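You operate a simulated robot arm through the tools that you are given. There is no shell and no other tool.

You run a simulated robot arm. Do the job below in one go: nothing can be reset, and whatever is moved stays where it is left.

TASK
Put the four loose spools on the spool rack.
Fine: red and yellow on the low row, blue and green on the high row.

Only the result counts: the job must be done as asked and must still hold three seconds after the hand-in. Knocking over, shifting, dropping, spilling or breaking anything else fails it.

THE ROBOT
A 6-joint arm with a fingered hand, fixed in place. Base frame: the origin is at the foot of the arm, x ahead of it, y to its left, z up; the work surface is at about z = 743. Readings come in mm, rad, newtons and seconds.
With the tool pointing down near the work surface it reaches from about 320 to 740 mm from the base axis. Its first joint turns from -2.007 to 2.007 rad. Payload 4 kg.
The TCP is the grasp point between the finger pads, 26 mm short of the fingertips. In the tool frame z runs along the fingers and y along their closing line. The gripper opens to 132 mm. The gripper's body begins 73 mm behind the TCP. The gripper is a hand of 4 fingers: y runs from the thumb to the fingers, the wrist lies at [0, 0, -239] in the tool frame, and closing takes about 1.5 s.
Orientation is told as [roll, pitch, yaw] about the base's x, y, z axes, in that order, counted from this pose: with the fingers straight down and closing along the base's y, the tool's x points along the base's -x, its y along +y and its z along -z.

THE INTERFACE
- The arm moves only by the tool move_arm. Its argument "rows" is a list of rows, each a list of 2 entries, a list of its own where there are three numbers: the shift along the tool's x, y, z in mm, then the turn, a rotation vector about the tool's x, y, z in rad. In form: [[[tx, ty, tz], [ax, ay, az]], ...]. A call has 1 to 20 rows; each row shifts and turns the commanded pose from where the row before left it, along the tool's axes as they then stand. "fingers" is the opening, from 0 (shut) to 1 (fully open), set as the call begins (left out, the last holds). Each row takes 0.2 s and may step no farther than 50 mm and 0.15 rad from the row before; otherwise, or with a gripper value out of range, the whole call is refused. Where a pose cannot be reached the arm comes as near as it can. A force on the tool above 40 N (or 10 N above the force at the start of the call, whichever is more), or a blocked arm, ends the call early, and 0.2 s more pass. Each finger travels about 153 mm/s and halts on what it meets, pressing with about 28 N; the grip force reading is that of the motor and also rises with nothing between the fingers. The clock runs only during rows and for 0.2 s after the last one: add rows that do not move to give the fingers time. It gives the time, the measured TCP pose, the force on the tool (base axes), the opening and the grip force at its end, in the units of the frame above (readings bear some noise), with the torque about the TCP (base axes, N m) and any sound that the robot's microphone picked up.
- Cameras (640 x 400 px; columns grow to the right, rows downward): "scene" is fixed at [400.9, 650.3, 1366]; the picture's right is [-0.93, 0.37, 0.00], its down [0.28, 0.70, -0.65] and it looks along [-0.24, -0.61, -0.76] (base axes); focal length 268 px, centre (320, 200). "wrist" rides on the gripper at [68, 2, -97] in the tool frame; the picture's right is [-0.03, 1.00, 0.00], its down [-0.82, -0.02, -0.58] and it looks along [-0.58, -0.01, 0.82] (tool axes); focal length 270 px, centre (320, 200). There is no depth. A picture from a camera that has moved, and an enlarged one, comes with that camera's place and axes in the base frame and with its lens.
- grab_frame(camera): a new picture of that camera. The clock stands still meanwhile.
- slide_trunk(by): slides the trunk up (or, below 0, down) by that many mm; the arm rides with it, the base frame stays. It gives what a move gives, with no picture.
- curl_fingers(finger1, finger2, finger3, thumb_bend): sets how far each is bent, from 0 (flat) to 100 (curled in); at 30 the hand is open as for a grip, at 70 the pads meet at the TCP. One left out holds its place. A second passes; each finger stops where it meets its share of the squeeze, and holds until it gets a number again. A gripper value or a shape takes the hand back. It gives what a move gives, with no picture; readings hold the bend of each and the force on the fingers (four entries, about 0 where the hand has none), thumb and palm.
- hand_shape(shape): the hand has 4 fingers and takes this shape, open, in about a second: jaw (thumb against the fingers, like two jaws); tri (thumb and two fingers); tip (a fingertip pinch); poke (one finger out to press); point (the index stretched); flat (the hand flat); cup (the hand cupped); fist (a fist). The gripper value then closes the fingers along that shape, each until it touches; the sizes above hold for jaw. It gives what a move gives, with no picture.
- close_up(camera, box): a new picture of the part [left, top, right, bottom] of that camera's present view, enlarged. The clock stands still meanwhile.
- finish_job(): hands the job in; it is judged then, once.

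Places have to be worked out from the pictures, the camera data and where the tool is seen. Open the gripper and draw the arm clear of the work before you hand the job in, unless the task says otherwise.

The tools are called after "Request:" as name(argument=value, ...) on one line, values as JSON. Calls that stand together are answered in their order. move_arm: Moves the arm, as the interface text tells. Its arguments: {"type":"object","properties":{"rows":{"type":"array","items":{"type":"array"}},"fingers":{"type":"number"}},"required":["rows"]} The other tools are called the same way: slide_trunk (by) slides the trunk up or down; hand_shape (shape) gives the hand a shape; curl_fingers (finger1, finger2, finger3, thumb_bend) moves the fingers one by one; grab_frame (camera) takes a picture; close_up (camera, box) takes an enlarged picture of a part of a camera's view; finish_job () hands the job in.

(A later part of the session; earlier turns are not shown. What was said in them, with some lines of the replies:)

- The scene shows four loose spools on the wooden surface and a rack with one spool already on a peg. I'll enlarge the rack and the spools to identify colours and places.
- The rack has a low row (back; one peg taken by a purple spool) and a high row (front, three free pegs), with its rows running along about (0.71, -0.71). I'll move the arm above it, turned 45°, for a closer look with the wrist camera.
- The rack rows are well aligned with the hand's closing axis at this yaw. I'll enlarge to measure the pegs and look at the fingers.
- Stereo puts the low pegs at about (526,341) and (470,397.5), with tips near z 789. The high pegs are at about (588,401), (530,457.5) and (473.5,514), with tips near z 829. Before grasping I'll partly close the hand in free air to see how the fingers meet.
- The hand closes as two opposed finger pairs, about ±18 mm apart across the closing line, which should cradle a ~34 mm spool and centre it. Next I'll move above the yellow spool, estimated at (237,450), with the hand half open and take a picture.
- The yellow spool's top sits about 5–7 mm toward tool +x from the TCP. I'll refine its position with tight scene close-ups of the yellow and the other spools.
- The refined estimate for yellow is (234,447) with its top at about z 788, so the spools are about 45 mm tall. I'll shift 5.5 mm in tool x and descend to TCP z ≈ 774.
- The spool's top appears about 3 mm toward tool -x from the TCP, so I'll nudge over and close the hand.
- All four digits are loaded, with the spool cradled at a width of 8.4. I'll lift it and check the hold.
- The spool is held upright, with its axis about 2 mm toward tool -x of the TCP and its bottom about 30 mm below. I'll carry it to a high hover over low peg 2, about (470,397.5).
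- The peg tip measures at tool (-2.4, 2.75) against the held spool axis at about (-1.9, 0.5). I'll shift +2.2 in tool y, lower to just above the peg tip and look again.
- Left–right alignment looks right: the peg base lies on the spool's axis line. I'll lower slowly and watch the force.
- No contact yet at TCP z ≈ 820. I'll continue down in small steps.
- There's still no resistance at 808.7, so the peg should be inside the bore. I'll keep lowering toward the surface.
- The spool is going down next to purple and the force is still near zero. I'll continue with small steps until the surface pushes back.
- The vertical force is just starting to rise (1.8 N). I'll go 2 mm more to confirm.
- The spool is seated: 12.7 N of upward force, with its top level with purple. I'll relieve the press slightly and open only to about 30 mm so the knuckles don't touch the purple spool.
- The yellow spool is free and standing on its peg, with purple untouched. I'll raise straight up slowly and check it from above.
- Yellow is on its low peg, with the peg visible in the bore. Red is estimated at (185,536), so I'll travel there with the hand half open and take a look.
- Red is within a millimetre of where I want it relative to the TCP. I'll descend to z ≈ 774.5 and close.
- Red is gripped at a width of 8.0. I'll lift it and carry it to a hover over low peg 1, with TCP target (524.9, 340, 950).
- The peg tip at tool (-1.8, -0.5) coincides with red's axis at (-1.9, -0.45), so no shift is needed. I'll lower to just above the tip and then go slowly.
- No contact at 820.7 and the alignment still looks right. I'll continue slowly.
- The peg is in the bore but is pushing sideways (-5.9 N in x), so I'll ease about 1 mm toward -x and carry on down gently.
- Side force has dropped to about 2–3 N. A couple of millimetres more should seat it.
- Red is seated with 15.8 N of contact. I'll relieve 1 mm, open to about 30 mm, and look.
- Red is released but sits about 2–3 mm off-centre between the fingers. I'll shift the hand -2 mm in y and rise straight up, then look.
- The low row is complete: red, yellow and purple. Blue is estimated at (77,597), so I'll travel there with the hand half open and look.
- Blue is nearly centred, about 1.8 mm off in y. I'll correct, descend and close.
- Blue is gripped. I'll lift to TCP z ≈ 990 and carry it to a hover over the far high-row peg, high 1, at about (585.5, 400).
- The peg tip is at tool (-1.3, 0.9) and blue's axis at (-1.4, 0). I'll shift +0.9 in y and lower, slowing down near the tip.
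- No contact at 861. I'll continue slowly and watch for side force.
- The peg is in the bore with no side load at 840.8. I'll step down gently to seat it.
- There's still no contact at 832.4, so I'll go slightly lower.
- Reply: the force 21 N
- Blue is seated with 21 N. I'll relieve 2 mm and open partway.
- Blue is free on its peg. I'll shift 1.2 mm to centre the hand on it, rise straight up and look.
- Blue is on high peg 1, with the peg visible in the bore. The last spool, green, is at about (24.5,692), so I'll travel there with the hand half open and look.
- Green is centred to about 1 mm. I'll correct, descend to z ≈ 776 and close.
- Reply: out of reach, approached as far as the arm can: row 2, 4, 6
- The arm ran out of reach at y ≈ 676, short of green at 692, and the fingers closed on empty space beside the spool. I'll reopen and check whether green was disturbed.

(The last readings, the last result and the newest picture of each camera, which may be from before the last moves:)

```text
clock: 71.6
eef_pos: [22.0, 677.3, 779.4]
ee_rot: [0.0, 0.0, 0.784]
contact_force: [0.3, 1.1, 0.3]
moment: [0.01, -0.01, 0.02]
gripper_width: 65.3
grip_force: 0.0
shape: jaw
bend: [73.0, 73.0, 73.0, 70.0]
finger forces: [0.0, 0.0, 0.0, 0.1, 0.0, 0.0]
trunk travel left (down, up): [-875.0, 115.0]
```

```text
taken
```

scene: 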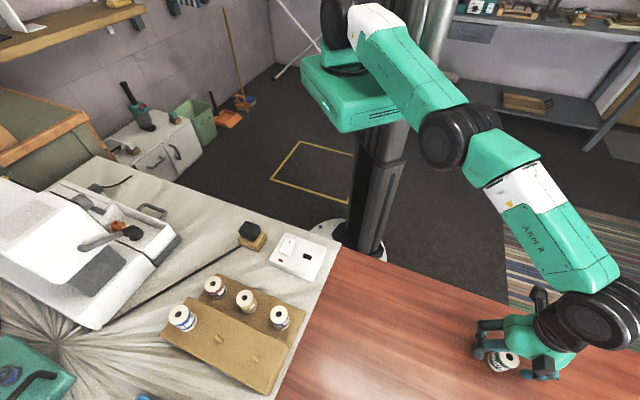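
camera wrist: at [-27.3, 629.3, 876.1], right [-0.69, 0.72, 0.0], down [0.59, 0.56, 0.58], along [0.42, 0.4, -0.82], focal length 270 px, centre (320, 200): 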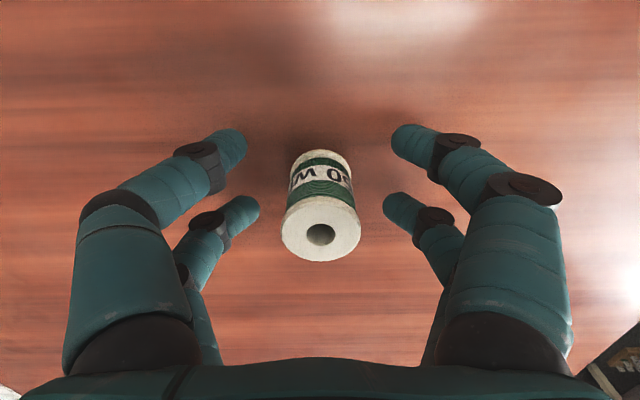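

Green is still upright, at about (30,685), just beyond reach at this height. Lowering the trunk should extend the reach, so first I'll open wide and raise the hand well clear.

Request:
move_arm(rows=[[[0, 0, 0], [0, 0, 0]], [[0, 0, 0], [0, 0, 0]], [[0, 0, 0], [0, 0, 0]]], fingers=0.9)

Request:
move_arm(rows=[[[0, 0, -10], [0, 0, 0]], [[0, 0, -20], [0, 0, 0]], [[0, 0, -30], [0, 0, 0]], [[0, 0, -40], [0, 0, 0]], [[0, 0, -40], [0, 0, 0]], [[0, 0, -40], [0, 0, 0]], [[0, 0, -40], [0, 0, 0]], [[0, 0, 0], [0, 0, 0]]])

Request:
grab_frame(camera="wrist")

```text
clock: 72.4
eef_pos: [21.6, 677.5, 779.1]
ee_rot: [0.001, -0.002, 0.788]
contact_force: [0.6, -0.3, 0.4]
moment: [0.0, -0.03, 0.01]
gripper_width: 118.7
grip_force: 0.0
shape: jaw
bend: [48.0, 48.0, 48.0, 33.0]
finger forces: [0.0, 0.1, 0.0, 0.0, 0.0, 0.1]
trunk travel left (down, up): [-875.0, 115.0]
```

```text
clock: 74.2
eef_pos: [22.8, 676.5, 998.4]
ee_rot: [0.001, 0.001, 0.786]
contact_force: [0.8, 0.2, 0.4]
moment: [-0.01, 0.01, 0.04]
gripper_width: 118.7
grip_force: 0.0
shape: jaw
bend: [48.0, 48.0, 48.0, 33.0]
finger forces: [0.0, 0.0, 0.1, 0.0, 0.0, 0.1]
trunk travel left (down, up): [-875.0, 115.0]
```

```text
taken
camera wrist: at [-26.5, 628.7, 1095.0], right [-0.69, 0.72, 0.0], down [0.59, 0.56, 0.58], along [0.42, 0.4, -0.82], focal length 270 px, centre (320, 200)
```

wrist: 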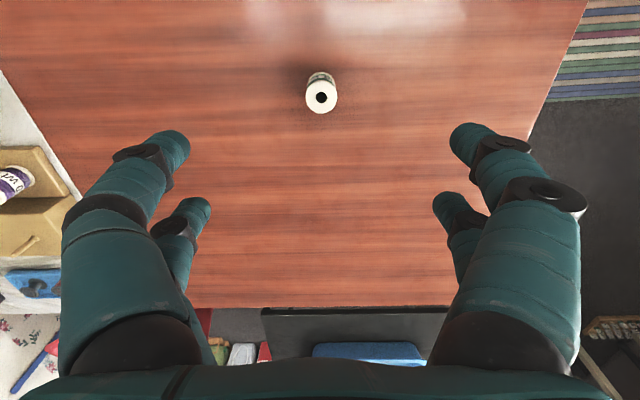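

The hand is clear at z 998. I'll lower the trunk 120 mm, which should put the hand at about z 878, still above the spool.

Request:
slide_trunk(by=-120)

Request:
grab_frame(camera="scene")

Request:
close_up(camera="wrist", box=[250, 60, 390, 180])

```text
clock: 75.7
eef_pos: [23.2, 676.3, 877.5]
ee_rot: [0.0, -0.001, 0.785]
contact_force: [0.4, 0.0, 0.0]
moment: [-0.01, 0.02, 0.02]
gripper_width: 118.6
grip_force: 0.1
shape: jaw
bend: [48.0, 48.0, 48.0, 33.0]
finger forces: [0.0, 0.0, 0.0, 0.1, 0.0, 0.1]
trunk travel left (down, up): [-755.0, 235.0]
```

```text
taken
```

scene: 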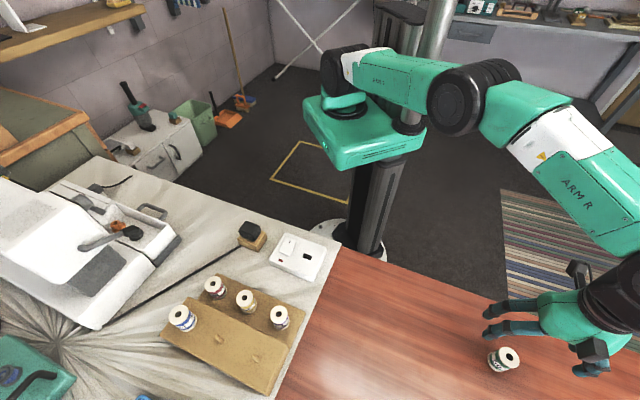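

```text
3.33 times, centred on (320, 120) of wrist
camera zoom: at [-26.6, 628.7, 974.9], right [-0.69, 0.72, 0.0], down [0.59, 0.56, 0.58], along [0.42, 0.4, -0.82], focal length 901 px, centre (320, 467)
```

zoom: 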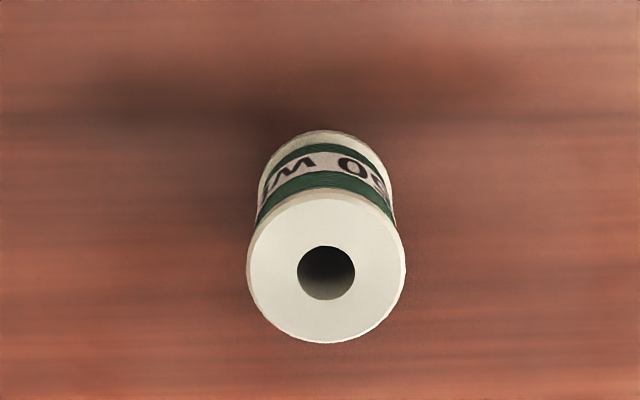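

Green is at tool (-10.8, 1.3). I'll centre over it, set the half opening and descend, checking that the arm reaches this time.

Request:
move_arm(rows=[[[-8.9, 1.0, 0], [0, 0, 0]], [[0, 0, 0], [0, 0, 0]], [[0, 0, 0], [0, 0, 0]], [[0, 0, 30], [0, 0, 0]], [[0, 0, 30], [0, 0, 0]], [[0, 0, 25], [0, 0, 0]], [[0, 0, 16.5], [0, 0, 0]], [[0, 0, 0], [0, 0, 0]], [[0, 0, 0], [0, 0, 0]]], fingers=0.5)

Request:
grab_frame(camera="wrist")

```text
clock: 77.7
eef_pos: [28.7, 682.6, 775.3]
ee_rot: [0.0, -0.001, 0.786]
contact_force: [0.4, 0.0, 0.3]
moment: [0.02, 0.02, 0.02]
gripper_width: 66.2
grip_force: 0.1
shape: jaw
bend: [73.0, 73.0, 73.0, 70.0]
finger forces: [0.0, 0.1, 0.1, 0.1, 0.1, 0.0]
trunk travel left (down, up): [-755.0, 235.0]
```

```text
taken
camera wrist: at [-20.5, 634.5, 873.2], right [-0.69, 0.72, 0.0], down [0.59, 0.56, 0.58], along [0.42, 0.4, -0.82], focal length 270 px, centre (320, 200)
```

wrist: 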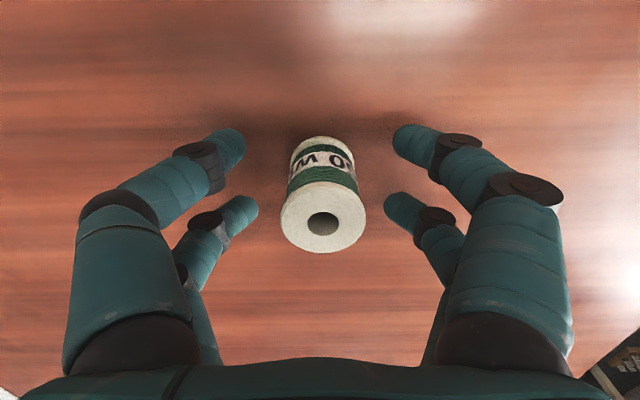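

The hand now reaches, and green is centred as the others were before gripping. I'll close.

Request:
move_arm(rows=[[[0, 0.5, 0], [0, 0, 0]], [[0, 0, 0], [0, 0, 0]], [[0, 0, 0], [0, 0, 0]], [[0, 0, 0], [0, 0, 0]], [[0, 0, 0], [0, 0, 0]], [[0, 0, 0], [0, 0, 0]], [[0, 0, 0], [0, 0, 0]], [[0, 0, 0], [0, 0, 0]]], fingers=0)

Request:
grab_frame(camera="wrist")

```text
clock: 79.5
eef_pos: [27.2, 683.0, 775.2]
ee_rot: [0.001, 0.0, 0.785]
contact_force: [0.6, -0.4, 0.4]
moment: [-0.01, -0.02, -0.02]
gripper_width: 8.7
grip_force: 28.8
shape: jaw
bend: [72.0, 72.0, 72.0, 71.0]
finger forces: [28.5, 28.5, 25.0, 0.0, 22.3, 0.0]
trunk travel left (down, up): [-755.0, 235.0]
```

```text
taken
camera wrist: at [-21.5, 635.5, 873.3], right [-0.69, 0.72, 0.0], down [0.59, 0.56, 0.58], along [0.42, 0.4, -0.82], focal length 270 px, centre (320, 200)
```

wrist: 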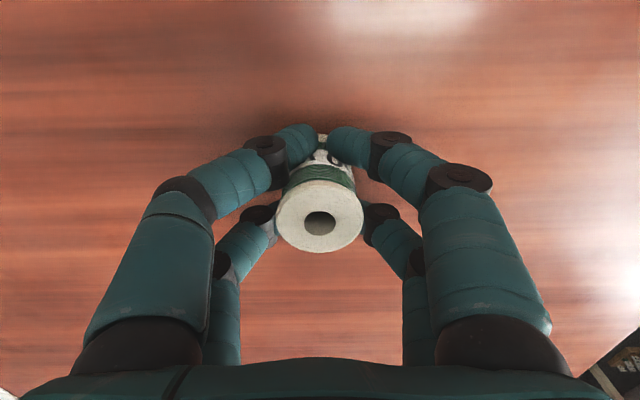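

Green is gripped. I'll lift to z ≈ 990 and carry it to a hover over high peg 3, at about (471.5, 513).

Request:
move_arm(rows=[[[0, 0, -15], [0, 0, 0]], [[0, 0, -40], [0, 0, 0]], [[0, 0, -40], [0, 0, 0]], [[0, 0, -40], [0, 0, 0]], [[0, 0, -40], [0, 0, 0]], [[0, 0, -40], [0, 0, 0]], [[0, 0, 0], [0, 0, 0]]])

Request:
move_arm(rows=[[[-16, -36.15, 0], [0, 0, 0]], [[-16, -36.15, 0], [0, 0, 0]], [[-16, -36.15, 0], [0, 0, 0]], [[-16, -36.15, 0], [0, 0, 0]], [[-16, -36.15, 0], [0, 0, 0]], [[-16, -36.15, 0], [0, 0, 0]], [[-16, -36.15, 0], [0, 0, 0]], [[-16, -36.15, 0], [0, 0, 0]], [[-16, -36.15, 0], [0, 0, 0]], [[-16, -36.15, 0], [0, 0, 0]], [[-16, -36.15, 0], [0, 0, 0]], [[-16, -36.15, 0], [0, 0, 0]], [[0, 0, 0], [0, 0, 0]], [[0, 0, 0], [0, 0, 0]]])

Request:
grab_frame(camera="wrist")

Request:
close_up(camera="wrist", box=[250, 160, 390, 260])

Request:
close_up(camera="wrist", box=[260, 60, 400, 160])

```text
clock: 81.1
eef_pos: [27.6, 671.7, 978.7]
ee_rot: [0.0, 0.001, 0.785]
contact_force: [0.0, -0.3, 0.6]
moment: [0.03, -0.02, 0.01]
gripper_width: 6.9
grip_force: 28.1
shape: jaw
bend: [72.0, 72.0, 72.0, 72.0]
finger forces: [36.1, 33.1, 34.5, 0.1, 23.2, 0.0]
out of reach, approached as far as the arm can: row 5, 6
trunk travel left (down, up): [-755.0, 235.0]
```

```text
clock: 84.1
eef_pos: [471.0, 500.0, 976.3]
ee_rot: [0.002, -0.001, 0.786]
contact_force: [-1.0, 0.8, -0.4]
moment: [-0.03, -0.01, 0.01]
gripper_width: 6.3
grip_force: 28.1
shape: jaw
bend: [72.0, 72.0, 72.0, 72.0]
finger forces: [35.9, 32.8, 33.6, 0.0, 23.1, 0.0]
trunk travel left (down, up): [-755.0, 235.0]
```

```text
taken
camera wrist: at [420.7, 452.3, 1073.9], right [-0.69, 0.72, 0.0], down [0.59, 0.56, 0.58], along [0.42, 0.4, -0.82], focal length 270 px, centre (320, 200)
```

wrist: 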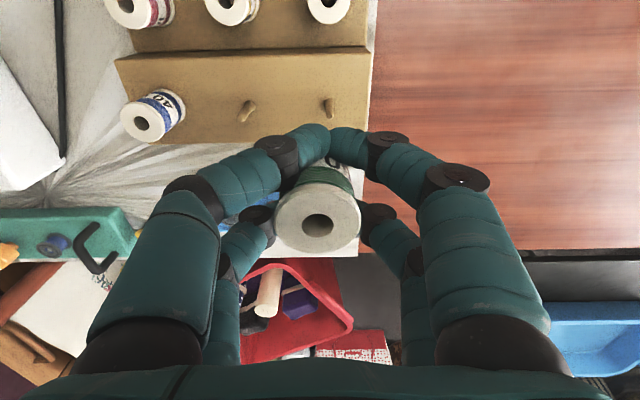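

```text
4.00 times, centred on (320, 210) of wrist
camera zoom: at [420.7, 452.3, 1073.9], right [-0.69, 0.72, 0.0], down [0.59, 0.56, 0.58], along [0.42, 0.4, -0.82], focal length 1081 px, centre (320, 160)
```

zoom: 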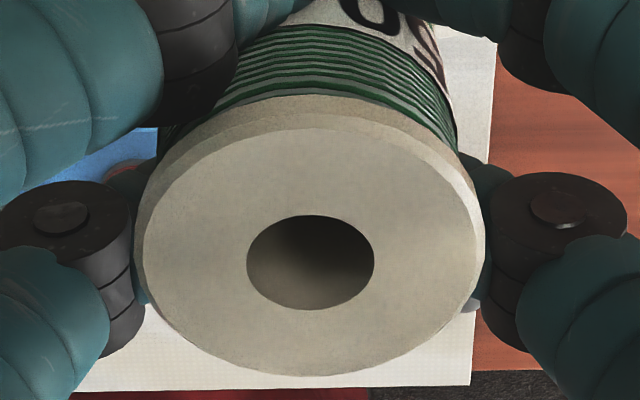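

```text
4.00 times, centred on (330, 110) of wrist
camera zoom: at [420.7, 452.3, 1073.9], right [-0.69, 0.72, 0.0], down [0.59, 0.56, 0.58], along [0.42, 0.4, -0.82], focal length 1081 px, centre (280, 560)
```

zoom: 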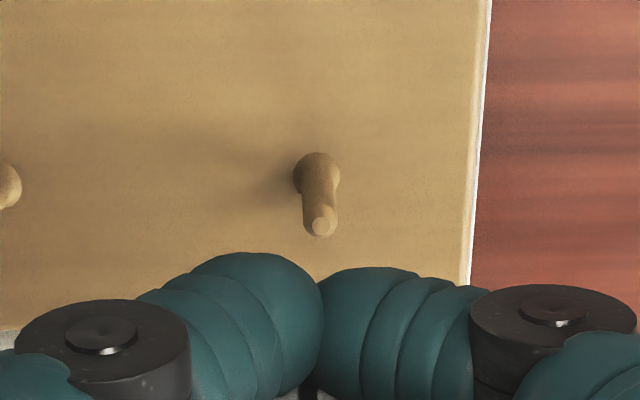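

Lifting with the trunk lowered hit the upper reach limit, so the hover ended about 14 mm short. I'll slide the trunk back up, then re-hover at z ≈ 990 with the correction.

Request:
slide_trunk(by=120)

Request:
move_arm(rows=[[[0, 0, 40], [0, 0, 0]], [[0, 0, 40], [0, 0, 0]], [[0, 0, 26], [0, 0, 0]], [[-9.9, 9.9, 0], [0, 0, 0]], [[0, 0, 0], [0, 0, 0]], [[0, 0, 0], [0, 0, 0]]])

Request:
close_up(camera="wrist", box=[250, 160, 390, 260])

Request:
close_up(camera="wrist", box=[260, 60, 400, 160])

```text
clock: 85.6
eef_pos: [467.9, 499.8, 1096.4]
ee_rot: [0.001, -0.002, 0.786]
contact_force: [0.8, 0.1, 0.2]
moment: [-0.01, -0.01, -0.02]
gripper_width: 6.4
grip_force: 28.3
shape: jaw
bend: [72.0, 72.0, 72.0, 72.0]
finger forces: [35.9, 32.9, 33.7, 0.1, 23.1, 0.0]
trunk travel left (down, up): [-875.0, 115.0]
```

```text
clock: 87.0
eef_pos: [468.9, 513.5, 989.3]
ee_rot: [-0.002, 0.0, 0.786]
contact_force: [0.0, -0.2, -0.3]
moment: [0.03, 0.01, 0.01]
gripper_width: 6.1
grip_force: 28.4
shape: jaw
bend: [72.0, 72.0, 72.0, 72.0]
finger forces: [37.4, 34.3, 34.3, 0.0, 25.1, 0.0]
trunk travel left (down, up): [-875.0, 115.0]
```

```text
4.00 times, centred on (320, 210) of wrist
camera zoom: at [420.8, 466.4, 1087.3], right [-0.69, 0.72, 0.0], down [0.59, 0.56, 0.58], along [0.42, 0.4, -0.82], focal length 1081 px, centre (320, 160)
```

zoom: 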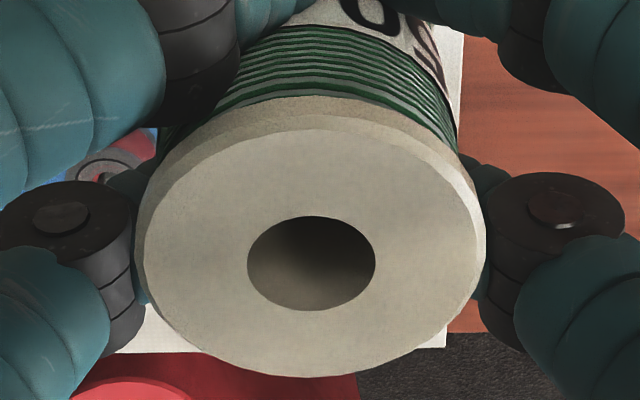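

```text
4.00 times, centred on (330, 110) of wrist
camera zoom: at [420.8, 466.4, 1087.3], right [-0.69, 0.72, 0.0], down [0.59, 0.56, 0.58], along [0.42, 0.4, -0.82], focal length 1081 px, centre (280, 560)
```

zoom: 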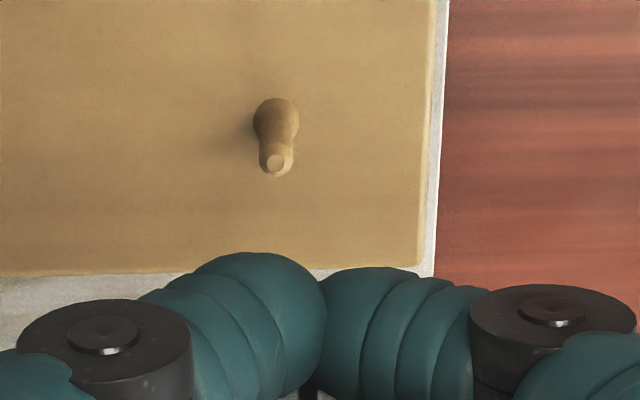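

The peg tip is at tool (-1.1, -0.9) and green's axis at (-2.0, -0.7). I'll shift about 1 mm in x and lower, then continue slowly.

Request:
move_arm(rows=[[[1.0, 0.2, 0], [0, 0, 0]], [[0, 0, 40], [0, 0, 0]], [[0, 0, 40], [0, 0, 0]], [[0, 0, 32], [0, 0, 0]], [[0, 0, 0], [0, 0, 0]], [[0, 0, 4], [0, 0, 0]], [[0, 0, 4], [0, 0, 0]], [[0, 0, 3], [0, 0, 0]], [[0, 0, 3], [0, 0, 0]], [[0, 0, 3], [0, 0, 0]]])

Request:
close_up(camera="wrist", box=[230, 60, 440, 260])

Request:
close_up(camera="scene", box=[180, 250, 320, 390])

```text
clock: 89.2
eef_pos: [468.9, 514.1, 862.2]
ee_rot: [-0.001, 0.001, 0.787]
contact_force: [0.3, 0.6, -0.2]
moment: [-0.01, 0.01, -0.02]
gripper_width: 6.3
grip_force: 27.8
shape: jaw
bend: [72.0, 72.0, 72.0, 72.0]
finger forces: [38.2, 35.1, 34.4, 0.0, 25.9, 0.0]
trunk travel left (down, up): [-875.0, 115.0]
```

```text
2.00 times, centred on (335, 160) of wrist
camera zoom: at [419.8, 466.2, 958.9], right [-0.69, 0.72, 0.0], down [0.59, 0.56, 0.58], along [0.42, 0.4, -0.82], focal length 541 px, centre (290, 280)
```

zoom: 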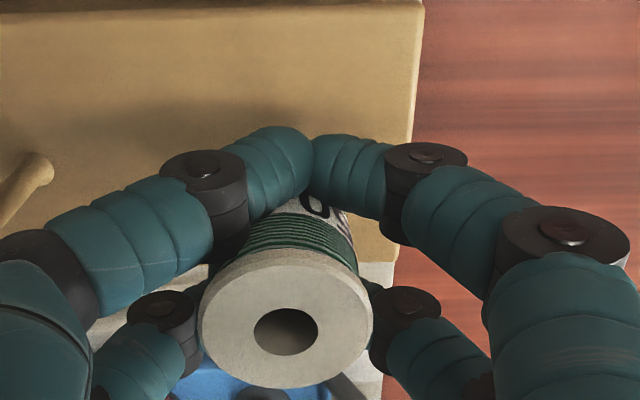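

```text
2.86 times, centred on (250, 320) of scene
camera zoom: at [400.9, 650.3, 1366.0], right [-0.93, 0.37, 0.0], down [0.28, 0.7, -0.65], along [-0.24, -0.61, -0.76], focal length 766 px, centre (520, -143)
```

zoom: 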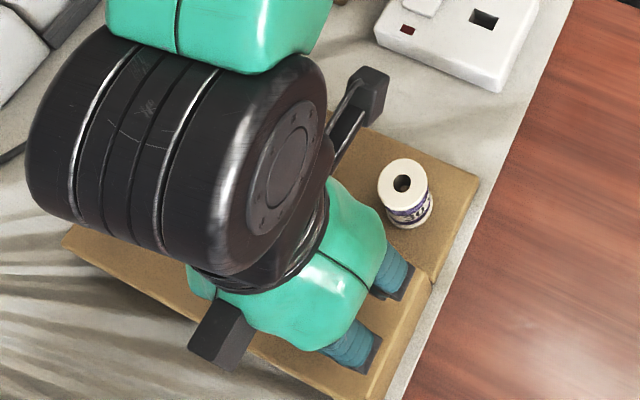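

No contact so far at 862. I'll keep lowering in small steps and watch the forces.

Request:
move_arm(rows=[[[0, 0, 3], [0, 0, 0]], [[0, 0, 3], [0, 0, 0]], [[0, 0, 3], [0, 0, 0]]])

Request:
move_arm(rows=[[[0, 0, 3], [0, 0, 0]], [[0, 0, 3], [0, 0, 0]], [[0, 0, 3], [0, 0, 0]]])

```text
clock: 90.0
eef_pos: [468.8, 512.6, 852.6]
ee_rot: [0.0, 0.0, 0.787]
contact_force: [0.6, 0.1, -0.2]
moment: [0.0, -0.02, 0.04]
gripper_width: 5.9
grip_force: 27.9
shape: jaw
bend: [72.0, 72.0, 72.0, 72.0]
finger forces: [38.1, 35.2, 34.2, 0.0, 26.1, 0.1]
trunk travel left (down, up): [-875.0, 115.0]
```

```text
clock: 90.8
eef_pos: [468.7, 511.9, 843.5]
ee_rot: [0.0, -0.001, 0.787]
contact_force: [-1.3, 0.5, -0.7]
moment: [-0.02, 0.03, 0.0]
gripper_width: 6.2
grip_force: 27.7
shape: jaw
bend: [72.0, 72.0, 72.0, 72.0]
finger forces: [38.2, 35.2, 34.2, 0.0, 26.0, 0.1]
trunk travel left (down, up): [-875.0, 115.0]
```

The peg is in the bore with only about 1 N of side force. I'll go on to seat it.

Request:
move_arm(rows=[[[0, 0, 3], [0, 0, 0]], [[0, 0, 2], [0, 0, 0]], [[0, 0, 2], [0, 0, 0]], [[0, 0, 2], [0, 0, 0]]])

Request:
move_arm(rows=[[[0, 0, 1], [0, 0, 0]], [[0, 0, 1], [0, 0, 0]]])

```text
clock: 91.8
eef_pos: [469.5, 511.6, 834.6]
ee_rot: [0.002, -0.001, 0.785]
contact_force: [0.0, -0.6, -0.2]
moment: [0.0, 0.01, 0.02]
gripper_width: 6.2
grip_force: 27.7
shape: jaw
bend: [72.0, 72.0, 72.0, 72.0]
finger forces: [38.4, 35.2, 34.3, 0.0, 26.2, 0.0]
trunk travel left (down, up): [-875.0, 115.0]
```

```text
clock: 92.4
eef_pos: [468.9, 513.4, 833.1]
ee_rot: [0.0, 0.001, 0.786]
contact_force: [0.2, 0.2, -0.2]
moment: [0.01, 0.0, -0.01]
gripper_width: 6.2
grip_force: 28.0
shape: jaw
bend: [72.0, 72.0, 72.0, 72.0]
finger forces: [38.2, 35.4, 34.3, 0.0, 26.3, 0.0]
trunk travel left (down, up): [-875.0, 115.0]
```

Contact should come within a few millimetres, so I'll keep stepping.

Request:
move_arm(rows=[[[0, 0, 1], [0, 0, 0]], [[0, 0, 1], [0, 0, 0]]])

Request:
move_arm(rows=[[[0, 0, 1], [0, 0, 0]]])

```text
clock: 93.0
eef_pos: [469.3, 513.0, 833.1]
ee_rot: [-0.001, -0.001, 0.786]
contact_force: [-0.3, -0.2, 4.2]
moment: [0.03, 0.04, 0.04]
gripper_width: 6.2
grip_force: 27.6
shape: jaw
bend: [72.0, 72.0, 72.0, 72.0]
finger forces: [38.7, 35.5, 34.6, 0.0, 26.6, 0.1]
trunk travel left (down, up): [-875.0, 115.0]
```

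```text
clock: 93.4
eef_pos: [469.4, 513.1, 831.1]
ee_rot: [-0.001, -0.002, 0.785]
contact_force: [0.0, 0.2, 10.1]
moment: [0.16, -0.06, 0.04]
gripper_width: 6.0
grip_force: 27.6
shape: jaw
bend: [72.0, 72.0, 72.0, 72.0]
finger forces: [38.5, 35.9, 34.8, 0.0, 26.8, 0.0]
trunk travel left (down, up): [-875.0, 115.0]
```

Green is seated with about 10 N at the same height as blue. I'll relieve slightly, open partway and look.

Request:
move_arm(rows=[[[0, 0, -1], [0, 0, 0]], [[0, 0, 0], [0, 0, 0]]])

Request:
move_arm(rows=[[[0, 0, 0], [0, 0, 0]], [[0, 0, 0], [0, 0, 0]], [[0, 0, 0], [0, 0, 0]], [[0, 0, 0], [0, 0, 0]]], fingers=0.27)

Request:
grab_frame(camera="wrist")

```text
clock: 94.0
eef_pos: [468.1, 513.7, 831.5]
ee_rot: [0.001, -0.002, 0.785]
contact_force: [1.5, 3.2, 7.5]
moment: [0.21, -0.1, -0.01]
gripper_width: 6.1
grip_force: 27.9
shape: jaw
bend: [72.0, 72.0, 72.0, 72.0]
finger forces: [37.2, 36.9, 34.8, 0.0, 26.6, 0.0]
trunk travel left (down, up): [-875.0, 115.0]
```

```text
clock: 95.0
eef_pos: [468.5, 512.7, 829.5]
ee_rot: [0.0, -0.001, 0.787]
contact_force: [0.8, 0.6, -0.3]
moment: [0.0, -0.01, -0.03]
gripper_width: 35.2
grip_force: 0.1
shape: jaw
bend: [73.0, 73.0, 73.0, 70.0]
finger forces: [0.1, 0.1, 0.0, 0.0, 0.0, 0.0]
trunk travel left (down, up): [-875.0, 115.0]
```

```text
taken
camera wrist: at [419.9, 465.5, 928.0], right [-0.69, 0.72, 0.0], down [0.59, 0.56, 0.58], along [0.42, 0.4, -0.82], focal length 270 px, centre (320, 200)
```

wrist: 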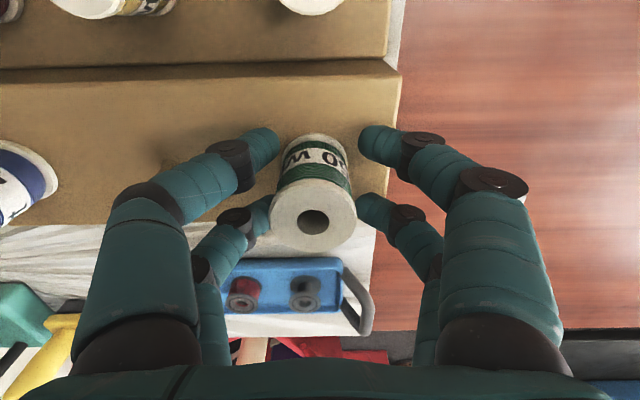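

Green is free on its peg. I'll centre the hand on it by -2.4 mm, rise straight up and inspect the whole rack.

Request:
move_arm(rows=[[[0, -2.4, 0], [0, 0, 0]], [[0, 0, -6], [0, 0, 0]], [[0, 0, -10], [0, 0, 0]], [[0, 0, -15], [0, 0, 0]], [[0, 0, -25], [0, 0, 0]], [[0, 0, -40], [0, 0, 0]], [[0, 0, -46], [0, 0, 0]], [[0, 0, 0], [0, 0, 0]]])

Request:
move_arm(rows=[[[40, 0, -20], [0, 0, 0]], [[40, 0, -20], [0, 0, 0]], [[40, 0, -20], [0, 0, 0]], [[40, 0, -20], [0, 0, 0]], [[0, 0, -20], [0, 0, 0]], [[0, 0, 0], [0, 0, 0]]], fingers=0.9)

Request:
grab_frame(camera="wrist")

Request:
grab_frame(camera="scene")

```text
clock: 96.8
eef_pos: [470.0, 510.1, 974.2]
ee_rot: [0.0, -0.001, 0.784]
contact_force: [0.4, 0.6, 0.4]
moment: [-0.03, 0.01, -0.02]
gripper_width: 35.3
grip_force: 0.1
shape: jaw
bend: [73.0, 73.0, 73.0, 70.0]
finger forces: [0.0, 0.1, 0.0, 0.0, 0.0, 0.0]
trunk travel left (down, up): [-875.0, 115.0]
```

```text
clock: 98.2
eef_pos: [357.2, 398.3, 1075.6]
ee_rot: [0.0, 0.001, 0.785]
contact_force: [0.2, 0.6, 0.3]
moment: [0.03, -0.01, -0.04]
gripper_width: 118.6
grip_force: 0.0
shape: jaw
bend: [48.0, 48.0, 48.0, 33.0]
finger forces: [0.1, 0.1, 0.0, 0.0, 0.1, 0.0]
trunk travel left (down, up): [-875.0, 115.0]
```

```text
taken
camera wrist: at [308.2, 349.6, 1172.7], right [-0.69, 0.72, 0.0], down [0.59, 0.56, 0.58], along [0.42, 0.4, -0.82], focal length 270 px, centre (320, 200)
```

wrist: 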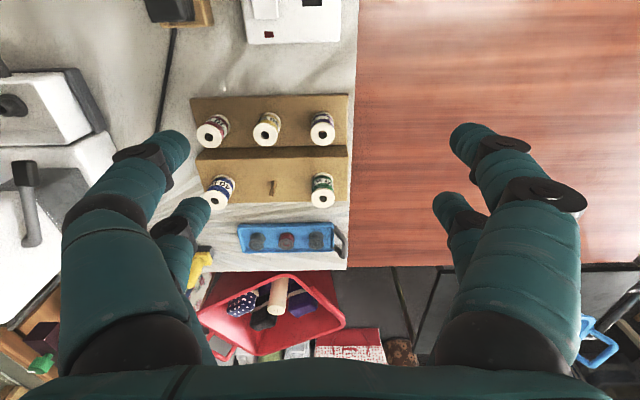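

```text
taken
```

scene: 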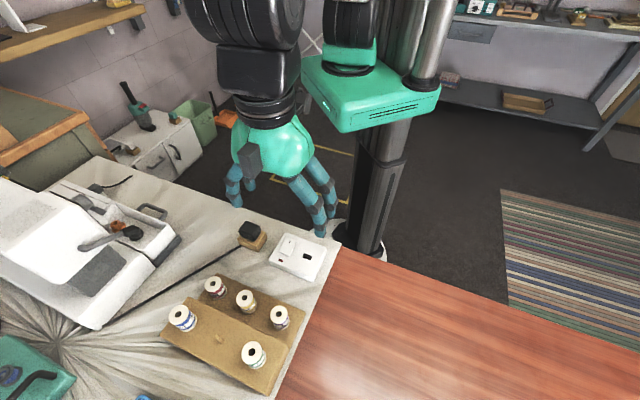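

All four spools are on the rack and the arm is clear. I'll check the close-ups to confirm each is fully seated before handing in.

Request:
close_up(camera="scene", box=[150, 265, 310, 395])

Request:
close_up(camera="wrist", box=[180, 80, 360, 220])

```text
3.08 times, centred on (230, 330) of scene
camera zoom: at [400.9, 650.3, 1366.0], right [-0.93, 0.37, 0.0], down [0.28, 0.7, -0.65], along [-0.24, -0.61, -0.76], focal length 825 px, centre (597, -200)
```

zoom: 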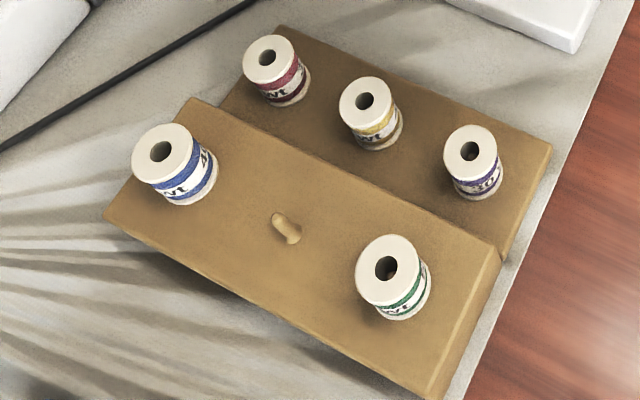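

```text
2.86 times, centred on (270, 150) of wrist
camera zoom: at [308.2, 349.6, 1172.7], right [-0.69, 0.72, 0.0], down [0.59, 0.56, 0.58], along [0.42, 0.4, -0.82], focal length 772 px, centre (463, 343)
```

zoom: 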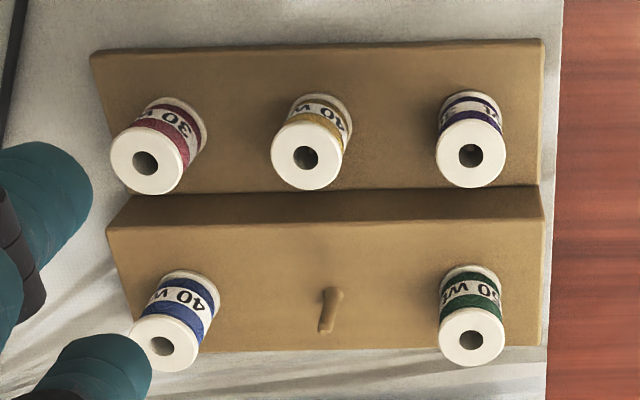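

Red and yellow stand on the low row beside purple, and blue and green stand on the high row. All are upright and seated, and the hand is open and clear, so I'll hand in.

Request:
finish_job()

```text
The job is handed in.
```

The four loose spools are on the rack. Red and yellow are on the low row beside the purple spool that was already there, and blue and green are on the two outer pegs of the high row.

Each spool went down its peg until it met the rack, and the last pictures show all of them upright. I saw nothing else moved or knocked over. The hand was open and the arm clear of the work at hand-in.

On the first try for green, the arm stopped about 15 mm short and the closing fingers nudged the spool a few millimetres. It stayed upright. I lowered the trunk 120 mm to reach it, then raised the trunk back before placing the spool.
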